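You operate a simulated robot arm through the tools that you are given. There is no shell and no other tool. Be economical: measure what you need, move in short steps, check, and stop when the job is done.

You are at the controls of a simulated robot arm. One attempt, no reset.

JOB
Change the teal lamp's grey bulb for the cream one.
Fine: switch the lamp off first; stand the grey bulb in the rack's blue holder; switch the lamp on after. Where these are worked on the way, their far stop is far enough and under half their travel is too little: switch of the teal lamp.

The check looks at the end state, three seconds after you hand in, the way a careful person would. Anything else that was tipped, shoved, dropped, spilled or broken makes it a failure.

ROBOT AND FRAMES
A 7-joint arm with a two-finger parallel gripper, fixed in place. Base frame: the origin is at the foot of the arm, x ahead of it, y to its left, z up. Units: m, rad, N and s.
Its first joint turns from -2.304 to 2.304 rad. Payload 3.91 kg.
Tool frame: the origin (TCP) lies between the finger pads and is the grasp point; the fingertips stand 0.03 m ahead of it; z points along the fingers, y is the line along which they close. The gripper opens to 0.11 m. The fingers are 0.02 m wide and 0.01 m thick; the gripper's body (0.048 by 0.112 m) begins 0.055 m behind the TCP.
Orientation is that of the tool frame in the base frame, as a unit quaternion [w, x, y, z]. With the fingers straight down and closing along the base's y, the tool's x points along the base's -x, its y along +y and its z along -z.

CONTROLS
- The arm moves only by the tool apply_moves. Its argument "steps" is a list of rows, each an object (a shift or turn left out is 0, a gripper value left out holds the last) with "linear": the shift along the tool's x, y, z in units of 50 mm (1.0 is 50 mm), a list of three; "rotation": the turn, a rotation vector about the tool's x, y, z in units of 4 degrees (1.0 is 4 degrees), a list of three; "hand": the opening, from 0 (shut) to 1 (fully open). In form: [{"linear": [dx, dy, dz], "rotation": [wx, wy, wz], "hand": hand}, ...]. A call has 1 to 8 rows; each row shifts and turns the commanded pose from where the row before left it, along the tool's axes as they then stand. A call with a number of a shift or a turn outside -1 to 1 is refused whole. Rows are played at 5 a second. More than 0.05 m and 0.15 rad between two rows, or a gripper value outside its range, and nothing of the call is played. Where a pose cannot be reached the arm comes as near as it can. A force on the tool above 40 N (or 10 N above the force at the start of the call, whichever is more), or a blocked arm, ends the call early, and 0.2 s more pass. The fingers move at their own pace (about 0.108 m/s each) and stop on an object; they squeeze with about 24 N. The grip force told is the motor's: it shows also when the fingers shut on nothing. Time passes only in rows, and 0.2 s behind the last, so rows that do not move let the fingers close. It gives the time, the measured TCP pose, the force on the tool (base axes), the opening and the grip force at its end, in the units of the frame above (readings bear some noise), with the torque about the TCP (base axes, N m) and any sound that the robot's microphone picked up.
- Cameras (640 x 400 px; columns grow to the right, rows downward): "scene" is fixed at [0.0512, -0.5005, 1.2806]; the picture's right is [0.75, -0.67, 0.00], its down [-0.14, -0.16, -0.98] and it looks along [0.65, 0.73, -0.21] (base axes); focal length 320 px, centre (320, 200). "wrist" rides on the gripper at [0.072, 0.017, -0.103] in the tool frame; the picture's right is [-0.23, 0.97, 0.00], its down [-0.76, -0.18, -0.62] and it looks along [-0.61, -0.14, 0.78] (tool axes); focal length 222 px, centre (320, 200). There is no depth. A picture from a camera that has moved, and an enlarged one, comes with that camera's place and axes in the base frame and with its lens.
- snapshot(camera): a new picture of that camera. No time passes.
- inspect(camera, box): a new picture of the part [left, top, right, bottom] of that camera's present view, enlarged. No time passes.
- close_job(): hands the job in; it is judged then, once.

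Work in short steps. Places have to be worked out from the pictures, the camera data and where the tool is seen: move nearer, look again, correct. Check each grasp and each placing, and mend what went wrong. You have 120 turns and 64 pictures in all, those below and enlarged ones among them. Open the gripper and draw the arm clear of the work before you hand the job in, unless the task says otherwise; then end with one line.

The tools are called after "Call:" as name(argument=value, ...) on one line, values as JSON. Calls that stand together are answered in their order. apply_moves: Moves the arm, as the interface text tells. Its arguments: {"type":"object","properties":{"steps":{"type":"array"}},"required":["steps"]} The other tools are called the same way: snapshot (camera) takes a picture; inspect (camera, box) takes an enlarged picture of a part of a camera's view; close_job () hands the job in.

At the start:

```text
t: 0.0
tcp_pos: [0.6273, 0.1012, 1.167]
ee_rot: [0.0, 0.0, 1.0, 0.0]
wrist_force: [-0.9, 0.6, 0.7]
moment: [0.0, 0.03, 0.0]
finger_gap: 0.1101
finger_force: 0.1
```

scene: 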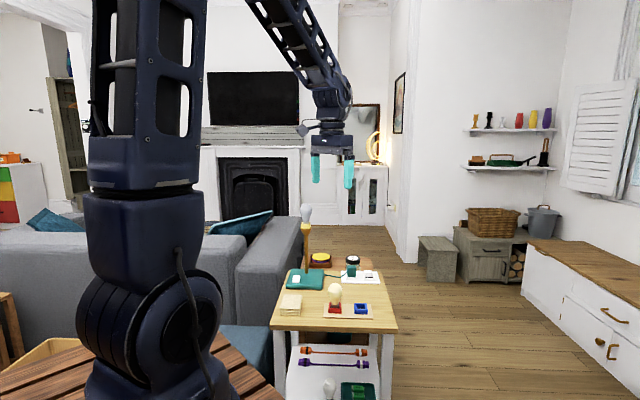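
wrist: 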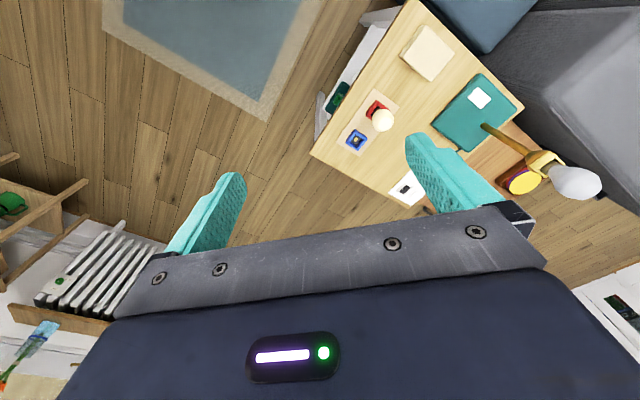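

The table holds the lamp (grey bulb on top of a stalk), rack with cream bulb and blue holder. I enlarge both views to measure.

Call:
inspect(camera="scene", box=[260, 195, 420, 345])

Call:
inspect(camera="wrist", box=[300, 0, 620, 220])

```text
2.67 times, centred on (340, 270) of scene
camera zoom: at [0.0512, -0.5005, 1.2806], right [0.75, -0.67, 0.0], down [-0.14, -0.16, -0.98], along [0.65, 0.73, -0.21], focal length 853 px, centre (267, 13)
```

zoom: 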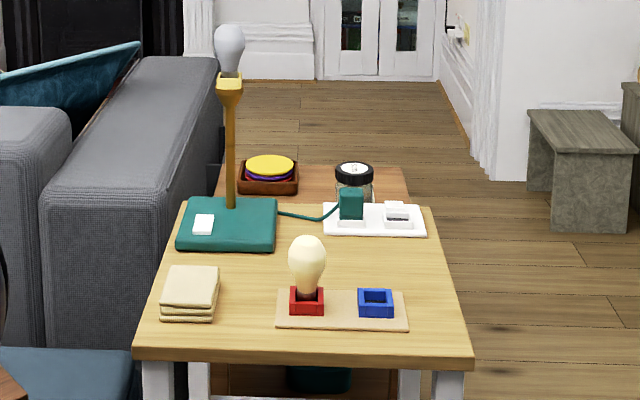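

```text
1.82 times, centred on (460, 110) of wrist
camera zoom: at [0.5546, 0.1174, 1.2717], right [0.23, 0.97, 0.0], down [0.76, -0.18, 0.62], along [0.61, -0.14, -0.78], focal length 404 px, centre (66, 364)
```

zoom: 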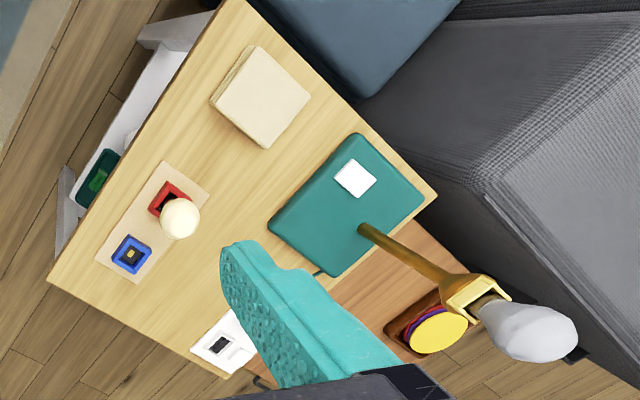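

Rough triangulation: red holder ≈(0.768,0.223,0.67), blue ≈(0.834,0.160,0.67), lamp bulb ≈(0.884,0.518,0.938). I zoom further into the socket, switch and rack.

Call:
inspect(camera="scene", box=[290, 200, 322, 240])

Call:
inspect(camera="scene", box=[280, 262, 376, 322])

Call:
inspect(camera="wrist", box=[500, 130, 628, 210])

Call:
inspect(camera="wrist", box=[420, 60, 548, 140])

```text
10.00 times, centred on (306, 220) of scene
camera zoom: at [0.0512, -0.5005, 1.2806], right [0.75, -0.67, 0.0], down [-0.14, -0.16, -0.98], along [0.65, 0.73, -0.21], focal length 3198 px, centre (460, 0)
```

zoom: 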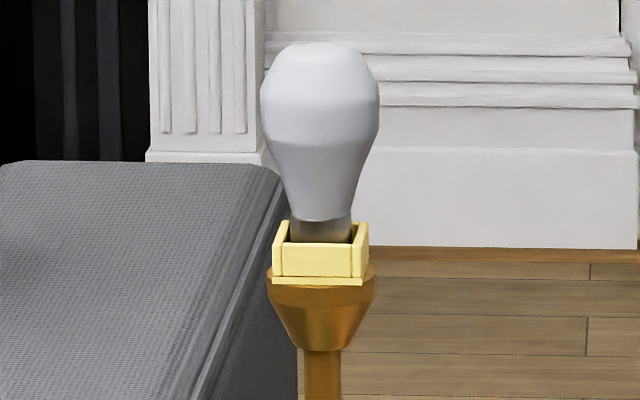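

```text
6.67 times, centred on (328, 292) of scene
camera zoom: at [0.0512, -0.5005, 1.2806], right [0.75, -0.67, 0.0], down [-0.14, -0.16, -0.98], along [0.65, 0.73, -0.21], focal length 2132 px, centre (267, -413)
```

zoom: 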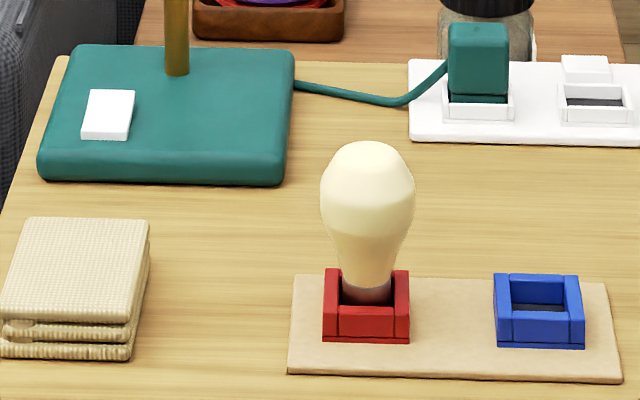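

```text
5.00 times, centred on (564, 170) of wrist
camera zoom: at [0.5546, 0.1174, 1.2717], right [0.23, 0.97, 0.0], down [0.76, -0.18, 0.62], along [0.61, -0.14, -0.78], focal length 1111 px, centre (-900, 350)
```

zoom: 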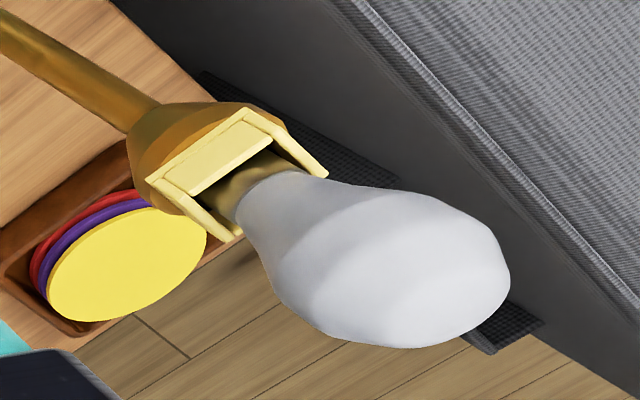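

```text
5.00 times, centred on (484, 100) of wrist
camera zoom: at [0.5546, 0.1174, 1.2717], right [0.23, 0.97, 0.0], down [0.76, -0.18, 0.62], along [0.61, -0.14, -0.78], focal length 1111 px, centre (-500, 700)
```

zoom: 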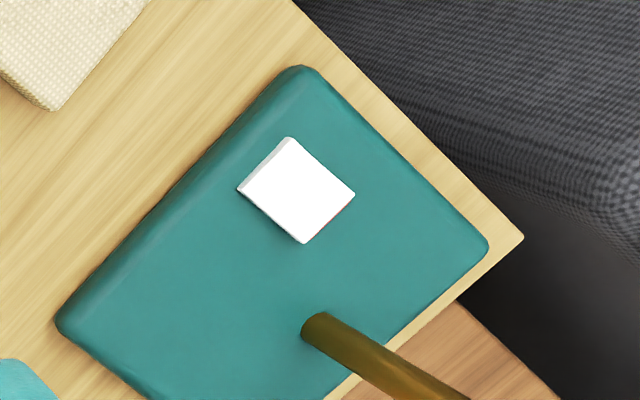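

Rocker switch estimated at ≈(0.788,0.468,0.687). I move over the lamp base at a safe height for a closer look, before yawing to the table's axes.

Call:
apply_moves(steps=[{"linear": [-0.18, 0.675, 0.54]}, {"linear": [-0.18, 0.675, 0.54]}, {"linear": [-0.18, 0.675, 0.54]}, {"linear": [-0.18, 0.675, 0.54]}, {"linear": [-0.18, 0.675, 0.4]}, {"linear": [-0.18, 0.675, 0.4]}, {"linear": [-0.18, 0.5, 0.2]}, {"linear": [-0.18, 0.3, 0]}])

Call:
apply_moves(steps=[{"rotation": [0, 0, -1]}, {"rotation": [0, 0, -1]}, {"rotation": [0, 0, -1]}, {"rotation": [0, 0, -1]}, {"rotation": [0, 0, -1]}, {"rotation": [0, 0, -1]}])

Call:
apply_moves(steps=[{"rotation": [0, 0, -1]}, {"rotation": [0, 0, -1]}, {"rotation": [0, 0, -1]}, {"rotation": [0, 0, -1]}, {"rotation": [0, 0, -1]}, {"rotation": [0, 0, -1]}])

Call:
snapshot(camera="wrist")

```text
t: 1.8
tcp_pos: [0.6985, 0.345, 1.0113]
ee_rot: [-0.001, 0.0, 1.0, 0.0]
wrist_force: [0.3, 0.0, 0.2]
moment: [0.0, -0.01, 0.01]
finger_gap: 0.11
finger_force: 0.1
```

```text
t: 3.2
tcp_pos: [0.6989, 0.3442, 1.0099]
ee_rot: [0.0, -0.208, 0.978, 0.0]
wrist_force: [-0.9, 0.4, 0.4]
moment: [-0.02, 0.0, -0.02]
finger_gap: 0.1098
finger_force: 0.1
```

```text
t: 4.6
tcp_pos: [0.6995, 0.3448, 1.0108]
ee_rot: [0.001, -0.408, 0.913, 0.0]
wrist_force: [-0.4, 0.1, 0.2]
moment: [0.03, 0.0, 0.01]
finger_gap: 0.1101
finger_force: 0.1
```

```text
55 pictures are left
camera wrist: at [0.6378, 0.3008, 1.1138], right [-0.57, 0.82, 0.0], down [0.64, 0.45, 0.62], along [0.51, 0.36, -0.78], focal length 222 px, centre (320, 200)
```

wrist: 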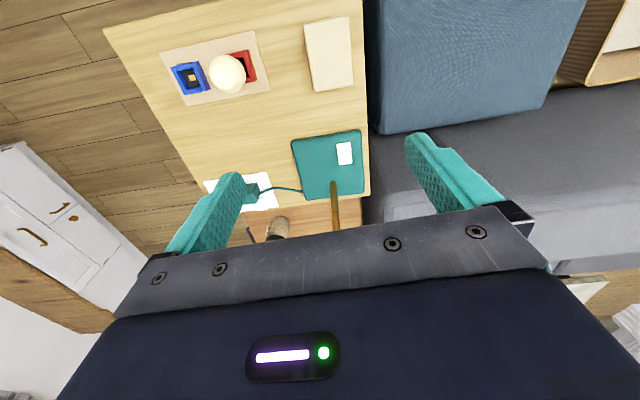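

Good vantage; I zoom on the switch from here.

Call:
inspect(camera="wrist", box=[280, 120, 376, 180])

Call:
inspect(camera="wrist", box=[150, 20, 278, 110])

Call:
inspect(camera="scene", box=[286, 266, 318, 286])

```text
6.67 times, centred on (328, 150) of wrist
camera zoom: at [0.6378, 0.3008, 1.1138], right [-0.57, 0.82, 0.0], down [0.64, 0.45, 0.62], along [0.51, 0.36, -0.78], focal length 1481 px, centre (267, 533)
```

zoom: 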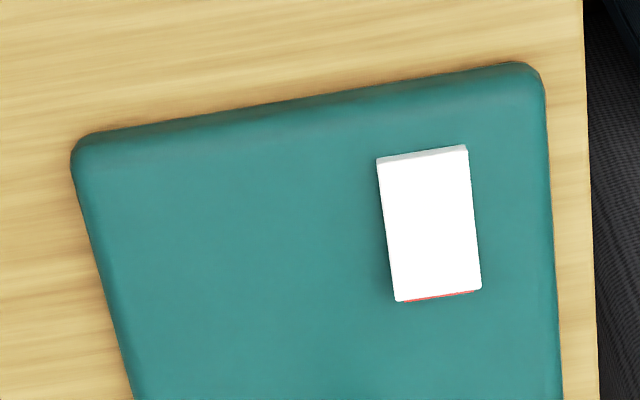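

```text
4.44 times, centred on (214, 65) of wrist
camera zoom: at [0.6378, 0.3008, 1.1138], right [-0.57, 0.82, 0.0], down [0.64, 0.45, 0.62], along [0.51, 0.36, -0.78], focal length 987 px, centre (791, 800)
```

zoom: 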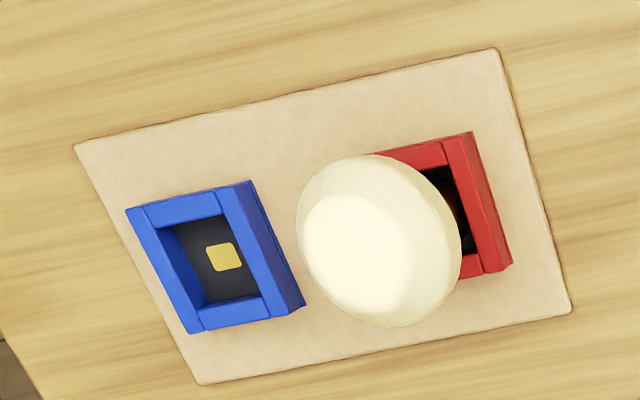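

```text
16.00 times, centred on (302, 276) of scene
camera zoom: at [0.0512, -0.5005, 1.2806], right [0.75, -0.67, 0.0], down [-0.14, -0.16, -0.98], along [0.65, 0.73, -0.21], focal length 5116 px, centre (608, -1016)
```

zoom: 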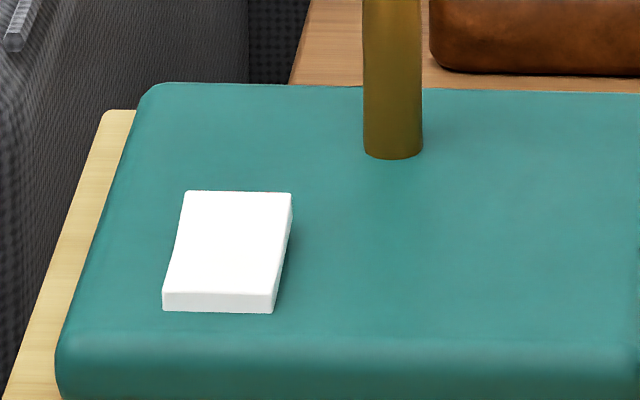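

A red mark shows at the rocker's far end; I need a view from beyond it to tell which end is up. I raise and move outward over the bulb, which also tests reach.

Call:
apply_moves(steps=[{"linear": [0, 0, -0.9]}, {"linear": [-0.8, 0, -0.2]}, {"linear": [-0.8, 0, 0]}, {"linear": [-0.8, 0, 0]}, {"linear": [-0.8, 0, 0]}, {"linear": [-0.8, 0, 0]}, {"linear": [-0.8, 0, 0]}])

Call:
snapshot(camera="wrist")

```text
t: 6.2
tcp_pos: [0.8604, 0.5237, 1.0669]
ee_rot: [0.001, -0.407, 0.914, 0.0]
wrist_force: [0.7, -0.7, 0.2]
moment: [0.04, 0.0, 0.03]
finger_gap: 0.11
finger_force: 0.1
```

```text
51 pictures are left
camera wrist: at [0.7982, 0.4794, 1.1699], right [-0.57, 0.82, 0.0], down [0.64, 0.45, 0.62], along [0.51, 0.36, -0.78], focal length 222 px, centre (320, 200)
```

wrist: 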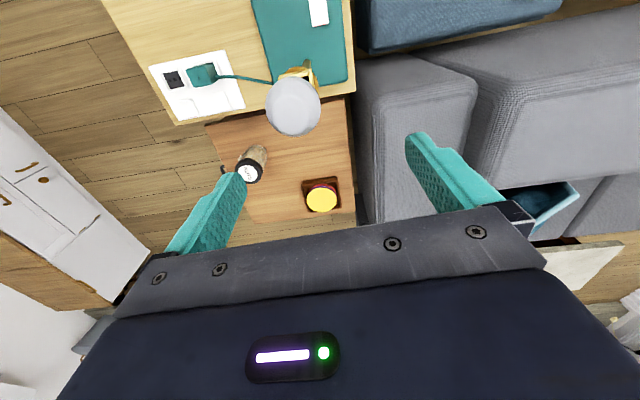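

Reach is fine with the tool vertical. Re-triangulated bulb ≈(0.866,0.497,0.945); now zoom on the switch and bulb.

Call:
inspect(camera="wrist", box=[290, 0, 354, 40])

Call:
inspect(camera="wrist", box=[245, 50, 345, 140])

```text
10.00 times, centred on (322, 20) of wrist
camera zoom: at [0.7982, 0.4794, 1.1699], right [-0.57, 0.82, 0.0], down [0.64, 0.45, 0.62], along [0.51, 0.36, -0.78], focal length 2221 px, centre (300, 2000)
```

zoom: 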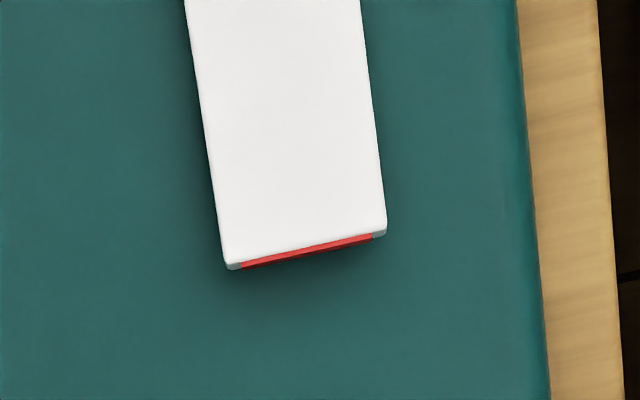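

```text
4.44 times, centred on (295, 95) of wrist
camera zoom: at [0.7982, 0.4794, 1.1699], right [-0.57, 0.82, 0.0], down [0.64, 0.45, 0.62], along [0.51, 0.36, -0.78], focal length 987 px, centre (431, 667)
```

zoom: 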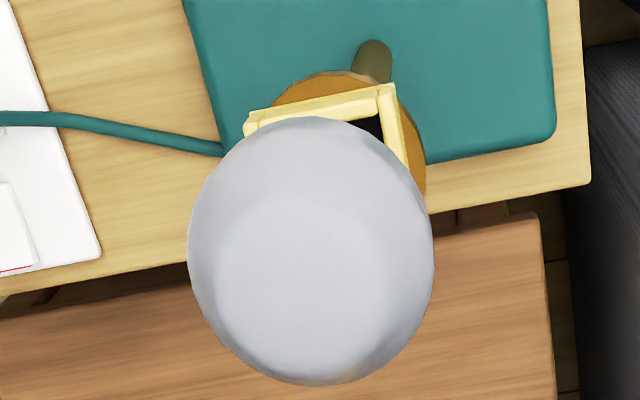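

Red on the raised far end face = ON; pressing the far end (≈(0.802,0.483)) switches off. I back away, then tilt the tool 28° so the wrist stays clear of the lamp.

Call:
apply_moves(steps=[{"linear": [0.9, 0, 0], "hand": 0}, {"linear": [0.9, 0, 0]}, {"linear": [0.9, 0, 0]}, {"linear": [0.9, 0, 0]}, {"linear": [0.8, 0, 0]}])

Call:
apply_moves(steps=[{"rotation": [0, -1, 0]}, {"rotation": [0, -1, 0]}, {"rotation": [0, -1, 0]}, {"rotation": [0, -1, 0]}, {"rotation": [0, -1, 0]}, {"rotation": [0, -1, 0]}, {"rotation": [0, -1, 0]}])

```text
t: 7.4
tcp_pos: [0.7138, 0.3586, 1.0641]
ee_rot: [-0.001, -0.408, 0.913, -0.001]
wrist_force: [0.2, 1.1, -0.8]
moment: [0.0, 0.03, 0.01]
finger_gap: 0.0
finger_force: 24.5
```

```text
t: 9.0
tcp_pos: [0.7129, 0.3583, 1.0649]
ee_rot: [0.221, -0.395, 0.886, 0.099]
wrist_force: [0.4, 0.3, 0.4]
moment: [0.0, -0.02, 0.0]
finger_gap: 0.0
finger_force: 23.4
```

Tilted as intended. Now I slide along the tool axis to a hover ~8 cm above the rocker's far end and look.

Call:
apply_moves(steps=[{"linear": [0, 0.05, 0.85]}, {"linear": [0, 0.05, 0.85]}, {"linear": [0, 0.05, 0.85]}, {"linear": [0, 0.05, 0.85]}, {"linear": [0, 0.05, 0.85]}, {"linear": [0, 0.05, 0.85]}, {"linear": [0, 0.04, 0.85]}])

Call:
snapshot(camera="wrist")

Call:
inspect(camera="scene", box=[260, 195, 420, 345])

```text
t: 10.6
tcp_pos: [0.7938, 0.4735, 0.804]
ee_rot: [0.222, -0.395, 0.886, 0.099]
wrist_force: [-0.4, -0.4, 0.5]
moment: [-0.05, 0.0, -0.01]
finger_gap: 0.0002
finger_force: 24.1
```

```text
48 pictures are left
camera wrist: at [0.7059, 0.401, 0.8613], right [-0.59, 0.8, 0.11], down [0.38, 0.16, 0.91], along [0.71, 0.58, -0.4], focal length 222 px, centre (320, 200)
```

wrist: 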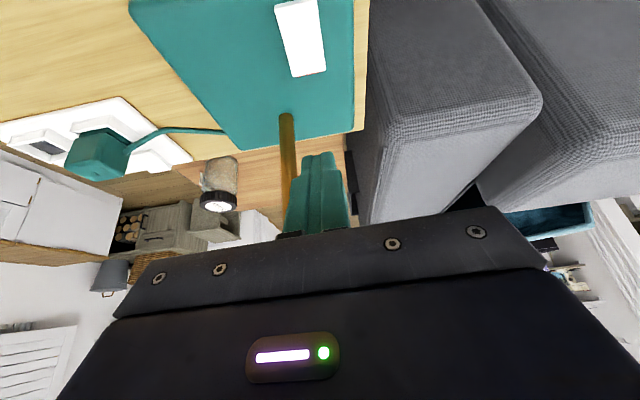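

```text
2.67 times, centred on (340, 270) of scene
camera zoom: at [0.0512, -0.5005, 1.2806], right [0.75, -0.67, 0.0], down [-0.14, -0.16, -0.98], along [0.65, 0.73, -0.21], focal length 853 px, centre (267, 13)
```

zoom: 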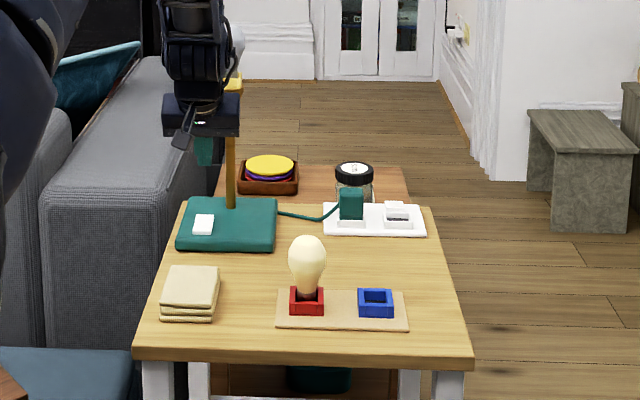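

Projections agree with the model. I descend straight down to near contact, then press in small steps.

Call:
apply_moves(steps=[{"linear": [0.28, 0.01, 0.53]}, {"linear": [0.28, 0.01, 0.53]}, {"linear": [0.094, 0, 0.177]}, {"linear": [0.047, 0, 0.088]}])

Call:
apply_moves(steps=[{"linear": [0.019, 0, 0.036]}, {"linear": [0.019, 0, 0.036]}, {"linear": [0.019, 0, 0.036]}, {"linear": [0.019, 0, 0.036]}, {"linear": [0.019, 0, 0.036]}, {"linear": [0.019, 0, 0.036]}])

```text
t: 11.6
tcp_pos: [0.7935, 0.4743, 0.7266]
ee_rot: [0.221, -0.396, 0.886, 0.099]
wrist_force: [0.2, 0.3, 0.0]
moment: [0.0, 0.0, 0.0]
finger_gap: 0.0004
finger_force: 24.1
```

```text
t: 13.0
tcp_pos: [0.7937, 0.4767, 0.7185]
ee_rot: [0.225, -0.395, 0.885, 0.099]
wrist_force: [-1.2, -1.9, 8.0]
moment: [0.02, 0.01, 0.09]
finger_gap: 0.0001
finger_force: 24.4
stopped in row 6: the force on the tool passed its limit at 45 N (the readings are from after the stop); the commanded pose is now the measured one
```

Force limit reached about 8 mm lower. I look at the switch from the scene and wrist.

Call:
inspect(camera="scene", box=[286, 256, 334, 286])

Call:
inspect(camera="wrist", box=[240, 0, 400, 100])

```text
13.33 times, centred on (310, 271) of scene
camera zoom: at [0.0512, -0.5005, 1.2806], right [0.75, -0.67, 0.0], down [-0.14, -0.16, -0.98], along [0.65, 0.73, -0.21], focal length 4264 px, centre (453, -747)
```

zoom: 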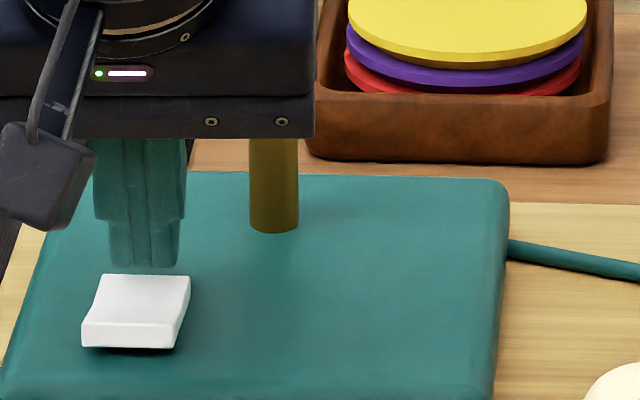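

```text
4.00 times, centred on (320, 50) of wrist
camera zoom: at [0.7064, 0.4035, 0.7767], right [-0.59, 0.8, 0.11], down [0.38, 0.16, 0.91], along [0.71, 0.58, -0.4], focal length 888 px, centre (320, 800)
```

zoom: 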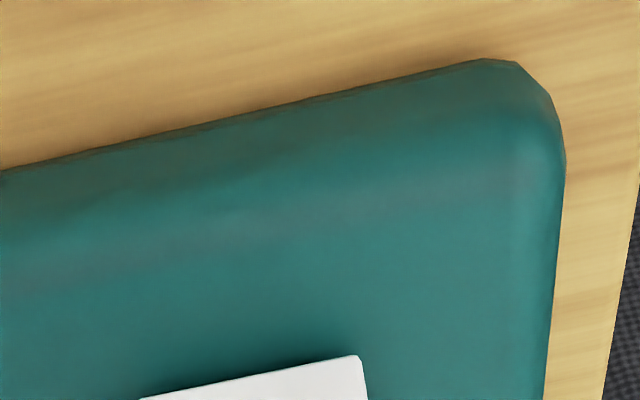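

The rocker's front end has come up: it flipped. I retract along the tool axis and check that it stays and which colour shows.

Call:
apply_moves(steps=[{"linear": [0, 0, -0.5]}, {"linear": [0, 0, -0.9]}, {"linear": [0, 0, -0.9]}, {"linear": [0, 0, -0.9]}, {"linear": [0, 0, -0.9]}, {"linear": [0, 0, -0.9]}, {"linear": [0, 0, -0.9]}, {"linear": [0, 0, -0.9]}])

Call:
inspect(camera="scene", box=[286, 256, 334, 286])

Call:
snapshot(camera="wrist")

```text
t: 14.8
tcp_pos: [0.686, 0.3587, 1.017]
ee_rot: [0.222, -0.395, 0.886, 0.1]
wrist_force: [0.6, -0.2, -0.8]
moment: [0.02, 0.05, -0.02]
finger_gap: 0.0001
finger_force: 24.0
```

```text
13.33 times, centred on (310, 271) of scene
camera zoom: at [0.0512, -0.5005, 1.2806], right [0.75, -0.67, 0.0], down [-0.14, -0.16, -0.98], along [0.65, 0.73, -0.21], focal length 4264 px, centre (453, -747)
```

zoom: 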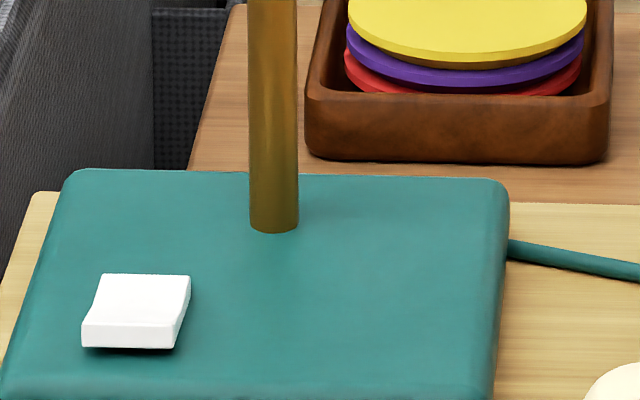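

```text
43 pictures are left
camera wrist: at [0.5979, 0.2843, 1.0744], right [-0.59, 0.8, 0.11], down [0.38, 0.16, 0.91], along [0.71, 0.58, -0.4], focal length 222 px, centre (320, 200)
```

wrist: 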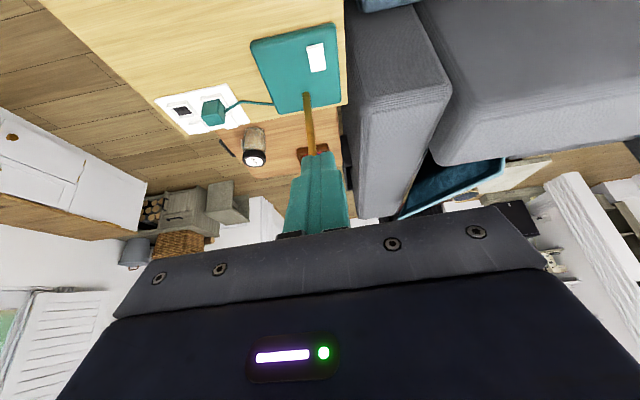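

Switch is off and stays. Refined bulb/stem axis ≈(0.862,0.493), globe centre z≈0.96. I untilt, open the hand and go above the bulb.

Call:
apply_moves(steps=[{"rotation": [0, 1, 0], "hand": 1}, {"rotation": [0, 1, 0]}, {"rotation": [0, 1, 0]}, {"rotation": [0, 1, 0]}, {"rotation": [0, 1, 0]}, {"rotation": [0, 1, 0]}, {"rotation": [0, 1, 0]}])

Call:
apply_moves(steps=[{"linear": [0, 0, -0.9]}, {"linear": [0, 0, -0.5]}, {"linear": [-0.8, -0.16, 0]}, {"linear": [-0.8, -0.16, 0]}, {"linear": [-0.8, -0.16, 0]}, {"linear": [-0.8, -0.17, 0]}, {"linear": [-0.8, -0.17, 0]}, {"linear": [-0.366, 0, 0]}])

Call:
snapshot(camera="wrist")

```text
t: 16.4
tcp_pos: [0.6864, 0.3559, 1.0188]
ee_rot: [0.003, -0.407, 0.914, 0.001]
wrist_force: [0.1, 0.3, 0.1]
moment: [0.04, 0.01, -0.02]
finger_gap: 0.1099
finger_force: 0.0
```

```text
t: 18.2
tcp_pos: [0.8638, 0.4911, 1.0912]
ee_rot: [0.003, -0.407, 0.913, 0.0]
wrist_force: [-0.6, -0.4, 1.3]
moment: [0.02, -0.02, -0.01]
finger_gap: 0.11
finger_force: 0.1
```

```text
42 pictures are left
camera wrist: at [0.8011, 0.4479, 1.1941], right [-0.57, 0.82, 0.0], down [0.64, 0.45, 0.63], along [0.51, 0.36, -0.78], focal length 222 px, centre (320, 200)
```

wrist: 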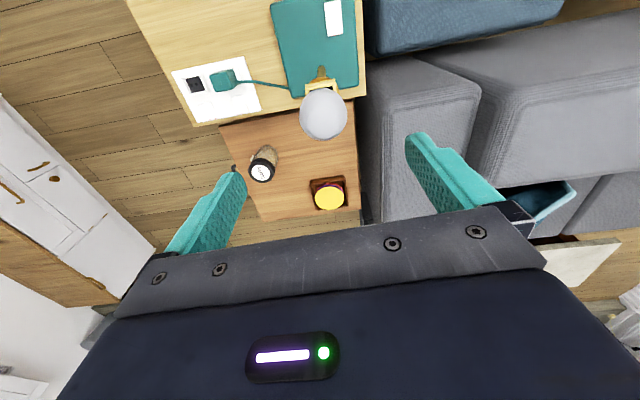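

Bulb axis confirmed at (0.8615,0.4936). I correct 3 mm sideways and descend to z≈0.948 around the globe.

Call:
apply_moves(steps=[{"linear": [0, 0.07, 0.8]}, {"linear": [0, 0, 0.8]}, {"linear": [0, 0, 0.6]}, {"linear": [0, 0, 0.4]}, {"linear": [0, 0, 0.26]}])

Call:
snapshot(camera="wrist")

Call:
inspect(camera="scene", box=[274, 180, 338, 240])

```text
t: 19.4
tcp_pos: [0.8597, 0.4951, 0.9467]
ee_rot: [0.003, -0.406, 0.914, 0.001]
wrist_force: [0.7, 0.8, 0.0]
moment: [0.0, -0.01, -0.02]
finger_gap: 0.1099
finger_force: 0.0
```

```text
41 pictures are left
camera wrist: at [0.7993, 0.4509, 1.0498], right [-0.57, 0.82, 0.0], down [0.64, 0.45, 0.63], along [0.51, 0.36, -0.78], focal length 222 px, centre (320, 200)
```

wrist: 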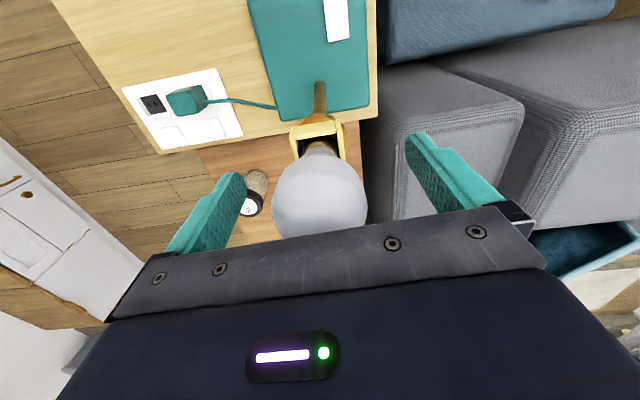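

```text
6.67 times, centred on (306, 210) of scene
camera zoom: at [0.0512, -0.5005, 1.2806], right [0.75, -0.67, 0.0], down [-0.14, -0.16, -0.98], along [0.65, 0.73, -0.21], focal length 2132 px, centre (413, 133)
```

zoom: 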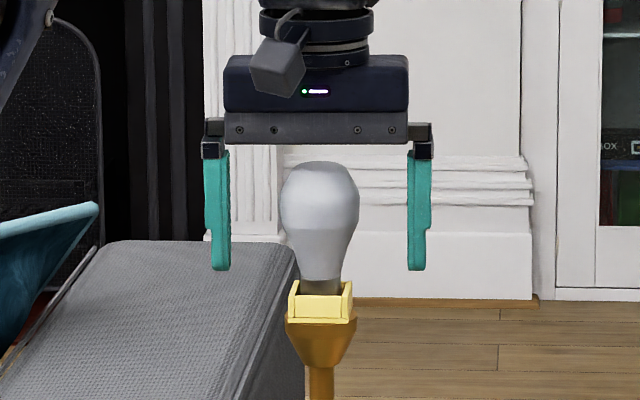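

Bulb is centred between the pads, tips above the socket rim. Close and let the grip settle.

Call:
apply_moves(steps=[{"hand": 0}, {}, {}, {}, {}])

Call:
inspect(camera="scene", box=[274, 180, 338, 240])

```text
t: 20.6
tcp_pos: [0.8613, 0.4941, 0.9465]
ee_rot: [0.003, -0.407, 0.914, 0.0]
wrist_force: [5.8, -1.9, 0.4]
moment: [0.25, 0.24, 0.05]
finger_gap: 0.0479
finger_force: 23.8
```

```text
6.67 times, centred on (306, 210) of scene
camera zoom: at [0.0512, -0.5005, 1.2806], right [0.75, -0.67, 0.0], down [-0.14, -0.16, -0.98], along [0.65, 0.73, -0.21], focal length 2132 px, centre (413, 133)
```

zoom: 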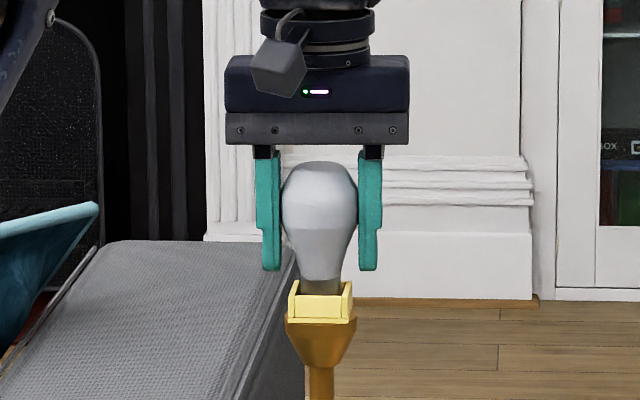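

Firm grip at 0.048 m. Lift slowly straight up and watch the force.

Call:
apply_moves(steps=[{"linear": [0, 0, -0.1]}, {"linear": [0, 0, -0.1]}, {"linear": [0, 0, -0.1]}, {"linear": [0, 0, -0.2]}, {"linear": [0, 0, -0.3]}, {"linear": [0, 0, -0.5]}, {"linear": [0, 0, -0.5]}])

Call:
inspect(camera="scene", box=[264, 150, 360, 240])

Call:
inspect(camera="wrist", box=[220, 30, 420, 220])

```text
t: 22.2
tcp_pos: [0.8612, 0.4933, 1.0368]
ee_rot: [0.003, -0.406, 0.914, 0.001]
wrist_force: [0.6, 0.1, -1.0]
moment: [0.0, 0.02, -0.02]
finger_gap: 0.048
finger_force: 24.1
```

```text
4.44 times, centred on (312, 195) of scene
camera zoom: at [0.0512, -0.5005, 1.2806], right [0.75, -0.67, 0.0], down [-0.14, -0.16, -0.98], along [0.65, 0.73, -0.21], focal length 1421 px, centre (356, 222)
```

zoom: 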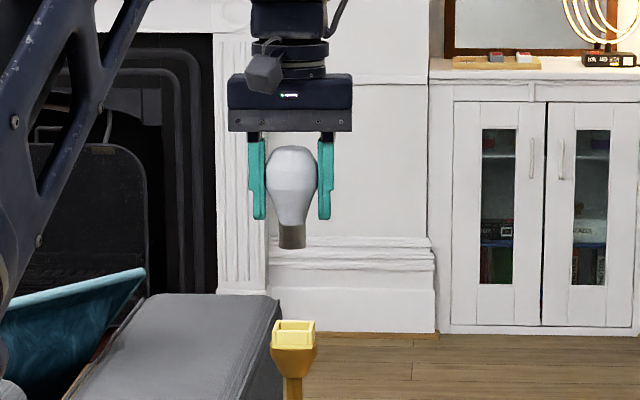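

```text
2.11 times, centred on (320, 125) of wrist
camera zoom: at [0.7991, 0.4505, 1.1395], right [-0.57, 0.82, 0.0], down [0.64, 0.45, 0.63], along [0.51, 0.36, -0.78], focal length 468 px, centre (320, 358)
```

zoom: 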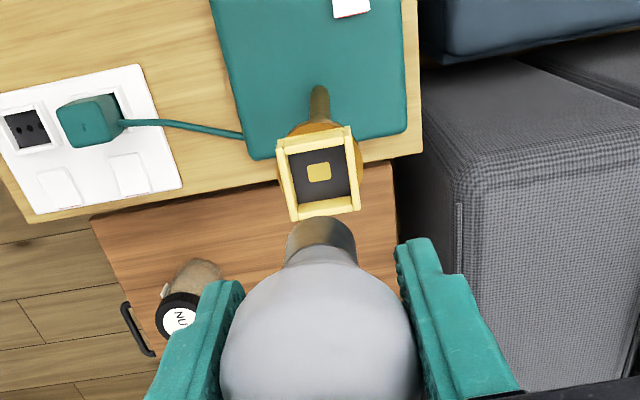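

Grey bulb is out cleanly and hangs upright; its cap ends ~53 mm below the TCP. I carry it at height over to above the blue holder.

Call:
apply_moves(steps=[{"linear": [0.769, -0.577, 0]}, {"linear": [0.769, -0.577, 0]}, {"linear": [0.769, -0.577, 0]}, {"linear": [0.769, -0.577, 0]}, {"linear": [0.769, -0.577, 0]}, {"linear": [0.769, -0.577, 0]}, {"linear": [0.769, -0.577, 0]}])

Call:
apply_moves(steps=[{"linear": [0, 0, 0.9]}, {"linear": [0, 0, 0.9]}, {"linear": [0, 0, 0.9]}, {"linear": [0, 0, 0.8]}])

Call:
snapshot(camera="wrist")

Call:
inspect(camera="scene", box=[300, 230, 396, 320])

```text
t: 23.8
tcp_pos: [0.8302, 0.1596, 1.0343]
ee_rot: [0.003, -0.408, 0.913, 0.001]
wrist_force: [-0.4, 0.8, -0.3]
moment: [-0.04, -0.01, 0.03]
finger_gap: 0.0479
finger_force: 23.7
```

```text
t: 24.8
tcp_pos: [0.8307, 0.1589, 0.8588]
ee_rot: [0.003, -0.407, 0.913, 0.0]
wrist_force: [0.6, 0.5, 0.4]
moment: [-0.01, -0.03, 0.01]
finger_gap: 0.0479
finger_force: 23.8
```

```text
36 pictures are left
camera wrist: at [0.7691, 0.1151, 0.9636], right [-0.57, 0.82, 0.0], down [0.64, 0.45, 0.63], along [0.51, 0.36, -0.78], focal length 222 px, centre (320, 200)
```

wrist: 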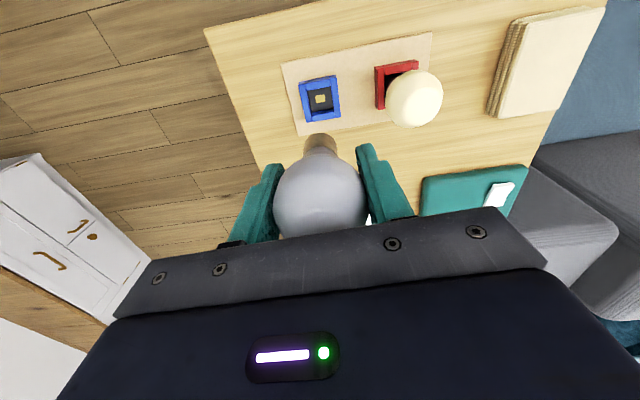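

```text
4.44 times, centred on (348, 275) of scene
camera zoom: at [0.0512, -0.5005, 1.2806], right [0.75, -0.67, 0.0], down [-0.14, -0.16, -0.98], along [0.65, 0.73, -0.21], focal length 1421 px, centre (196, -133)
```

zoom: 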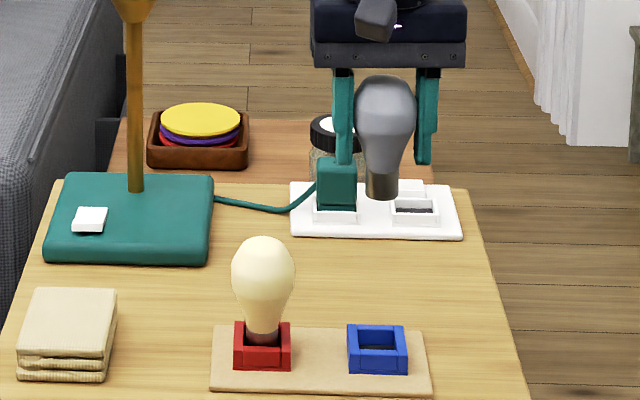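

Both views say the blue holder centre is ≈(0.8267,0.1557), 5 mm toward the camera from me. I correct and descend until the cap is just above the rim, then look again.

Call:
apply_moves(steps=[{"linear": [0.1, 0, 0.6]}, {"linear": [0, 0, 0.6]}, {"linear": [0, 0, 0.5]}, {"linear": [0, 0, 0.35]}])

Call:
inspect(camera="wrist", box=[240, 60, 400, 160])

Call:
inspect(camera="scene", box=[328, 270, 376, 315])

```text
t: 25.8
tcp_pos: [0.8278, 0.1559, 0.7568]
ee_rot: [0.002, -0.407, 0.913, 0.0]
wrist_force: [-0.4, 0.3, -0.9]
moment: [0.03, 0.04, 0.0]
finger_gap: 0.048
finger_force: 24.0
```

```text
4.00 times, centred on (320, 110) of wrist
camera zoom: at [0.766, 0.1123, 0.8606], right [-0.57, 0.82, 0.0], down [0.64, 0.45, 0.63], along [0.52, 0.36, -0.78], focal length 888 px, centre (320, 560)
```

zoom: 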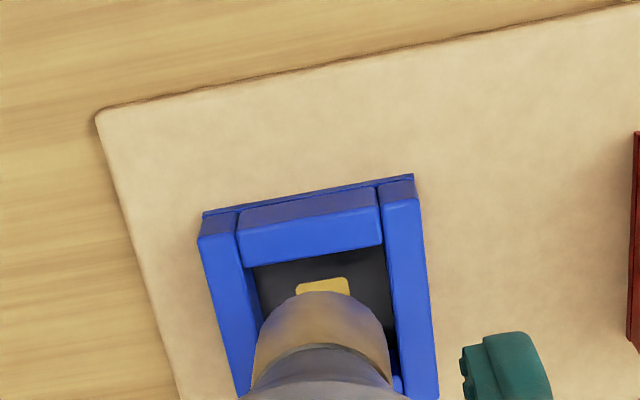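

```text
8.89 times, centred on (352, 292) of scene
camera zoom: at [0.0512, -0.5005, 1.2806], right [0.75, -0.67, 0.0], down [-0.14, -0.16, -0.98], along [0.65, 0.73, -0.21], focal length 2842 px, centre (36, -622)
```

zoom: 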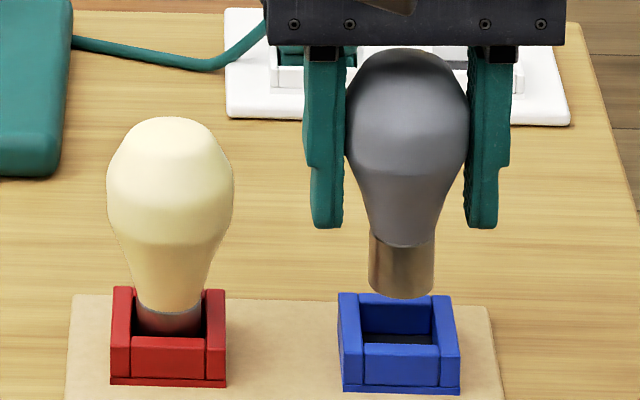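

Well aligned in both views. I lower in small steps and watch the force for seating.

Call:
apply_moves(steps=[{"linear": [0, 0, 0.1]}, {"linear": [0, 0, 0.1]}, {"linear": [0, 0, 0.1]}, {"linear": [0, 0, 0.06]}, {"linear": [0, 0, 0.06]}])

Call:
inspect(camera="scene", box=[328, 270, 376, 315])

```text
t: 27.0
tcp_pos: [0.8277, 0.1563, 0.7378]
ee_rot: [0.004, -0.407, 0.913, 0.0]
wrist_force: [-4.4, -0.3, 18.0]
moment: [-0.04, 0.43, 0.0]
finger_gap: 0.048
finger_force: 24.1
```

```text
8.89 times, centred on (352, 292) of scene
camera zoom: at [0.0512, -0.5005, 1.2806], right [0.75, -0.67, 0.0], down [-0.14, -0.16, -0.98], along [0.65, 0.73, -0.21], focal length 2842 px, centre (36, -622)
```

zoom: 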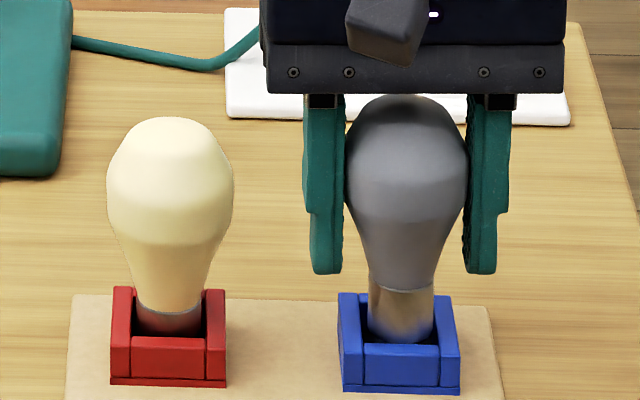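

18 N upward and the grey bulb still sits ~8 mm higher than the cream one: the cap is catching a wall. I check with the wrist camera.

Call:
inspect(camera="wrist", box=[260, 60, 388, 140])

```text
5.00 times, centred on (324, 100) of wrist
camera zoom: at [0.7663, 0.1123, 0.8412], right [-0.57, 0.82, 0.0], down [0.64, 0.45, 0.63], along [0.52, 0.36, -0.78], focal length 1111 px, centre (300, 700)
```

zoom: 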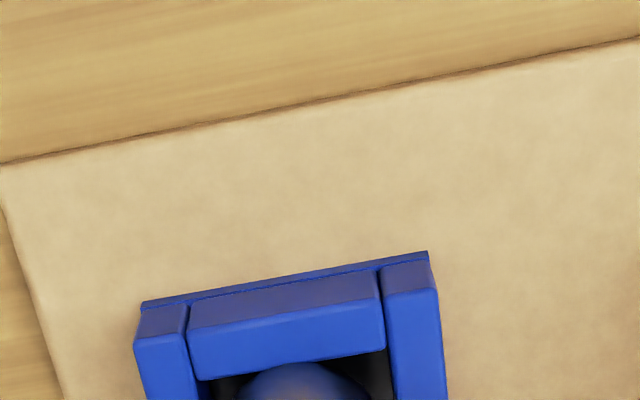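

The contact torque and wrist view place the catch on the near (−b) wall. I lift 8 mm, shift 2.5 mm outward and a touch sideways, and lower again.

Call:
apply_moves(steps=[{"linear": [0, 0, -0.16]}, {"linear": [-0.05, -0.015, 0]}, {}, {"linear": [0, 0, 0.1]}, {"linear": [0, 0, 0.06]}, {"linear": [0, 0, 0.06]}, {"linear": [0, 0, 0.06]}])

```text
t: 28.6
tcp_pos: [0.8307, 0.1568, 0.7297]
ee_rot: [0.003, -0.407, 0.913, 0.001]
wrist_force: [-0.5, -1.3, -1.9]
moment: [0.0, -0.01, -0.02]
finger_gap: 0.0479
finger_force: 23.8
```

It entered freely (z 0.730, no force). I keep lowering gently until it bottoms.

Call:
apply_moves(steps=[{"linear": [0, 0, 0.04]}, {"linear": [0, 0, 0.04]}, {"linear": [0, 0, 0.04]}])

Call:
inspect(camera="scene", box=[328, 270, 376, 315])

```text
t: 29.4
tcp_pos: [0.8316, 0.1577, 0.7239]
ee_rot: [0.003, -0.406, 0.914, 0.001]
wrist_force: [0.3, -0.6, -0.1]
moment: [-0.04, 0.03, 0.0]
finger_gap: 0.0478
finger_force: 23.6
```

```text
8.89 times, centred on (352, 292) of scene
camera zoom: at [0.0512, -0.5005, 1.2806], right [0.75, -0.67, 0.0], down [-0.14, -0.16, -0.98], along [0.65, 0.73, -0.21], focal length 2842 px, centre (36, -622)
```

zoom: 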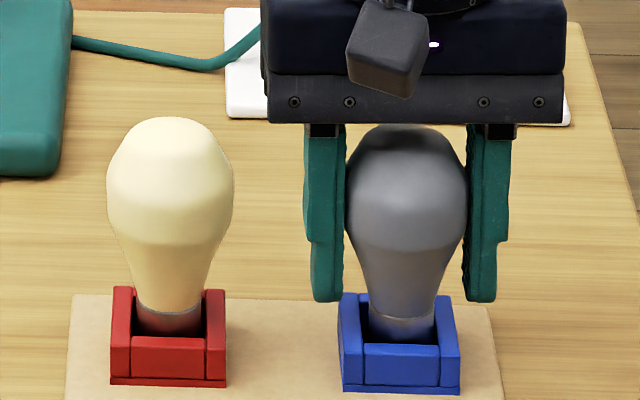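

Now level with the cream bulb in its holder. One more 2 mm to confirm it's bottomed.

Call:
apply_moves(steps=[{"linear": [0, 0, 0.02]}, {"linear": [0, 0, 0.02]}])

```text
t: 30.0
tcp_pos: [0.8308, 0.1574, 0.7233]
ee_rot: [0.004, -0.406, 0.914, 0.0]
wrist_force: [-0.2, -1.5, 14.5]
moment: [-0.14, -0.11, -0.05]
finger_gap: 0.0478
finger_force: 23.9
```

Bottomed (14.5 N at z 0.723). Ease off, open only to ~0.07 m (cream bulb is close), and rise.

Call:
apply_moves(steps=[{"linear": [0, 0, -0.025]}, {"hand": 0.64}, {}, {}])

Call:
apply_moves(steps=[{"linear": [0, 0, -0.2]}, {"linear": [0, 0, -0.5]}, {"linear": [0, 0, -0.8]}, {"linear": [0, 0, -0.9]}])

Call:
snapshot(camera="wrist")

Call:
inspect(camera="scene", box=[316, 265, 380, 325])

```text
t: 31.0
tcp_pos: [0.8305, 0.1581, 0.723]
ee_rot: [0.003, -0.406, 0.914, 0.002]
wrist_force: [0.1, 0.0, -0.1]
moment: [-0.04, 0.01, 0.02]
finger_gap: 0.0703
finger_force: 0.1
```

```text
t: 32.0
tcp_pos: [0.831, 0.157, 0.8432]
ee_rot: [0.001, -0.406, 0.914, 0.001]
wrist_force: [-0.2, 0.5, 0.1]
moment: [0.04, 0.05, -0.01]
finger_gap: 0.0703
finger_force: 0.0
```

```text
29 pictures are left
camera wrist: at [0.7692, 0.1136, 0.9466], right [-0.57, 0.82, 0.0], down [0.64, 0.45, 0.63], along [0.51, 0.36, -0.78], focal length 222 px, centre (320, 200)
```

wrist: 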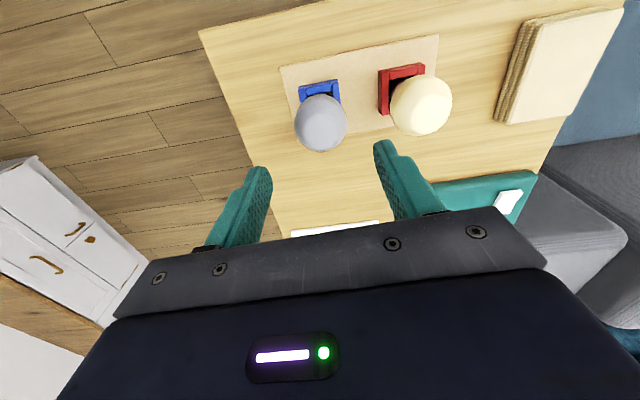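

```text
6.67 times, centred on (348, 295) of scene
camera zoom: at [0.0512, -0.5005, 1.2806], right [0.75, -0.67, 0.0], down [-0.14, -0.16, -0.98], along [0.65, 0.73, -0.21], focal length 2132 px, centre (133, -433)
```

zoom: 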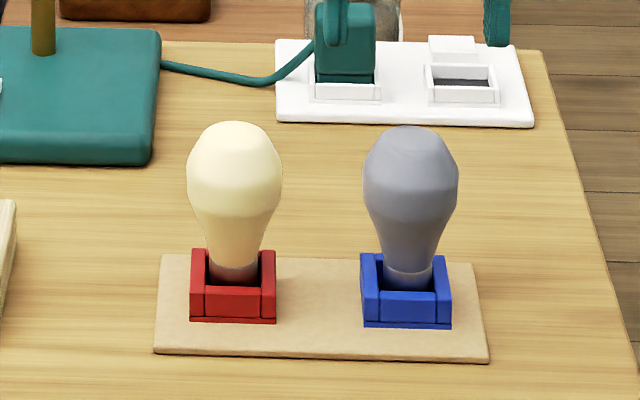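

Grey bulb stands properly in the blue holder. Cream bulb axis ≈(0.765,0.222); I move above it and check.

Call:
apply_moves(steps=[{"linear": [-0.04, 0.925, 0], "hand": 0.72}, {"linear": [-0.04, 0.925, 0]}, {}])

Call:
inspect(camera="wrist", box=[200, 60, 440, 210])

Call:
inspect(camera="scene", box=[304, 235, 384, 310])

```text
t: 32.8
tcp_pos: [0.7637, 0.2224, 0.8421]
ee_rot: [0.003, -0.407, 0.913, 0.0]
wrist_force: [-0.5, -0.6, -0.8]
moment: [-0.02, 0.04, 0.0]
finger_gap: 0.0794
finger_force: 0.0
```

```text
2.67 times, centred on (320, 135) of wrist
camera zoom: at [0.7015, 0.1785, 0.946], right [-0.57, 0.82, 0.0], down [0.64, 0.45, 0.63], along [0.51, 0.36, -0.78], focal length 592 px, centre (320, 373)
```

zoom: 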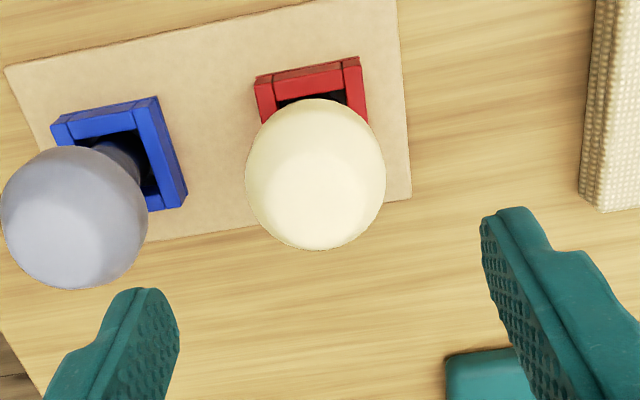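

```text
5.33 times, centred on (344, 272) of scene
camera zoom: at [0.0512, -0.5005, 1.2806], right [0.75, -0.67, 0.0], down [-0.14, -0.16, -0.98], along [0.65, 0.73, -0.21], focal length 1705 px, centre (192, -187)
```

zoom: 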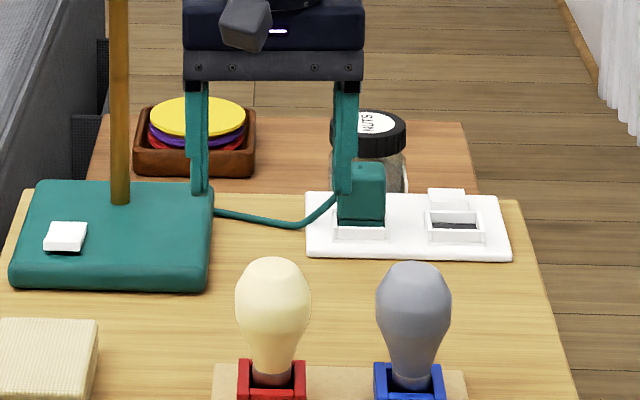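

Cream axis refined to (0.7651,0.2209): 2 mm sideways correction, then descend to z≈0.727.

Call:
apply_moves(steps=[{"linear": [0, -0.04, 0.7]}, {"linear": [0, 0, 0.7]}, {"linear": [0, 0, 0.5]}, {"linear": [0, 0, 0.38]}, {}])

Call:
inspect(camera="scene", box=[316, 255, 380, 315])

```text
t: 34.0
tcp_pos: [0.7658, 0.2207, 0.7284]
ee_rot: [0.003, -0.406, 0.914, 0.001]
wrist_force: [0.1, 0.7, -0.4]
moment: [0.0, 0.02, 0.02]
finger_gap: 0.079
finger_force: 0.1
```

```text
6.67 times, centred on (348, 285) of scene
camera zoom: at [0.0512, -0.5005, 1.2806], right [0.75, -0.67, 0.0], down [-0.14, -0.16, -0.98], along [0.65, 0.73, -0.21], focal length 2132 px, centre (133, -367)
```

zoom: 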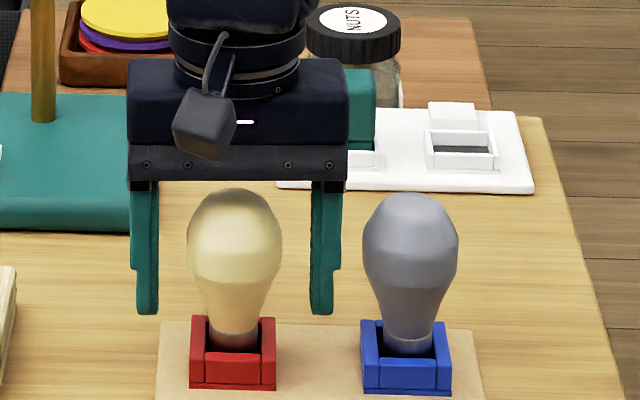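

Centred. Close on the cream bulb, then lift slowly.

Call:
apply_moves(steps=[{"hand": 0}, {}, {}, {}])

Call:
apply_moves(steps=[{"linear": [0, 0, -0.1]}, {"linear": [0, 0, -0.1]}, {"linear": [0, 0, -0.2]}, {"linear": [0, 0, -0.4]}, {"linear": [0, 0, -0.7]}, {"linear": [0, 0, -0.9]}, {"linear": [0, 0, -0.9]}])

Call:
inspect(camera="scene", box=[300, 200, 396, 320])

```text
t: 35.0
tcp_pos: [0.7659, 0.2213, 0.729]
ee_rot: [0.003, -0.407, 0.913, 0.001]
wrist_force: [-0.2, -1.1, 0.0]
moment: [-0.01, -0.01, 0.02]
finger_gap: 0.0482
finger_force: 23.8
```

```text
t: 36.6
tcp_pos: [0.7642, 0.22, 0.8937]
ee_rot: [0.001, -0.408, 0.913, 0.001]
wrist_force: [0.9, -0.1, -0.9]
moment: [-0.02, 0.02, 0.01]
finger_gap: 0.048
finger_force: 23.9
```

```text
3.33 times, centred on (348, 260) of scene
camera zoom: at [0.0512, -0.5005, 1.2806], right [0.75, -0.67, 0.0], down [-0.14, -0.16, -0.98], along [0.65, 0.73, -0.21], focal length 1066 px, centre (227, 0)
```

zoom: 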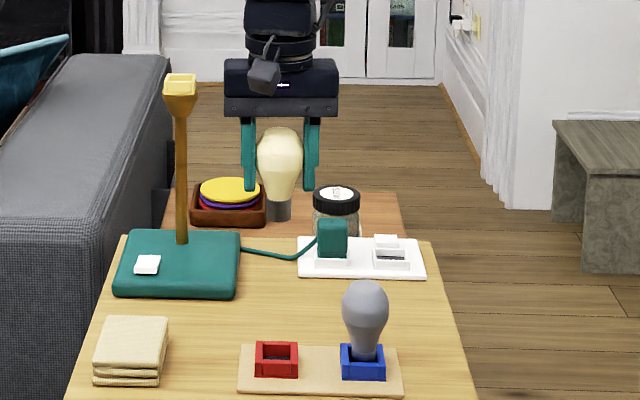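

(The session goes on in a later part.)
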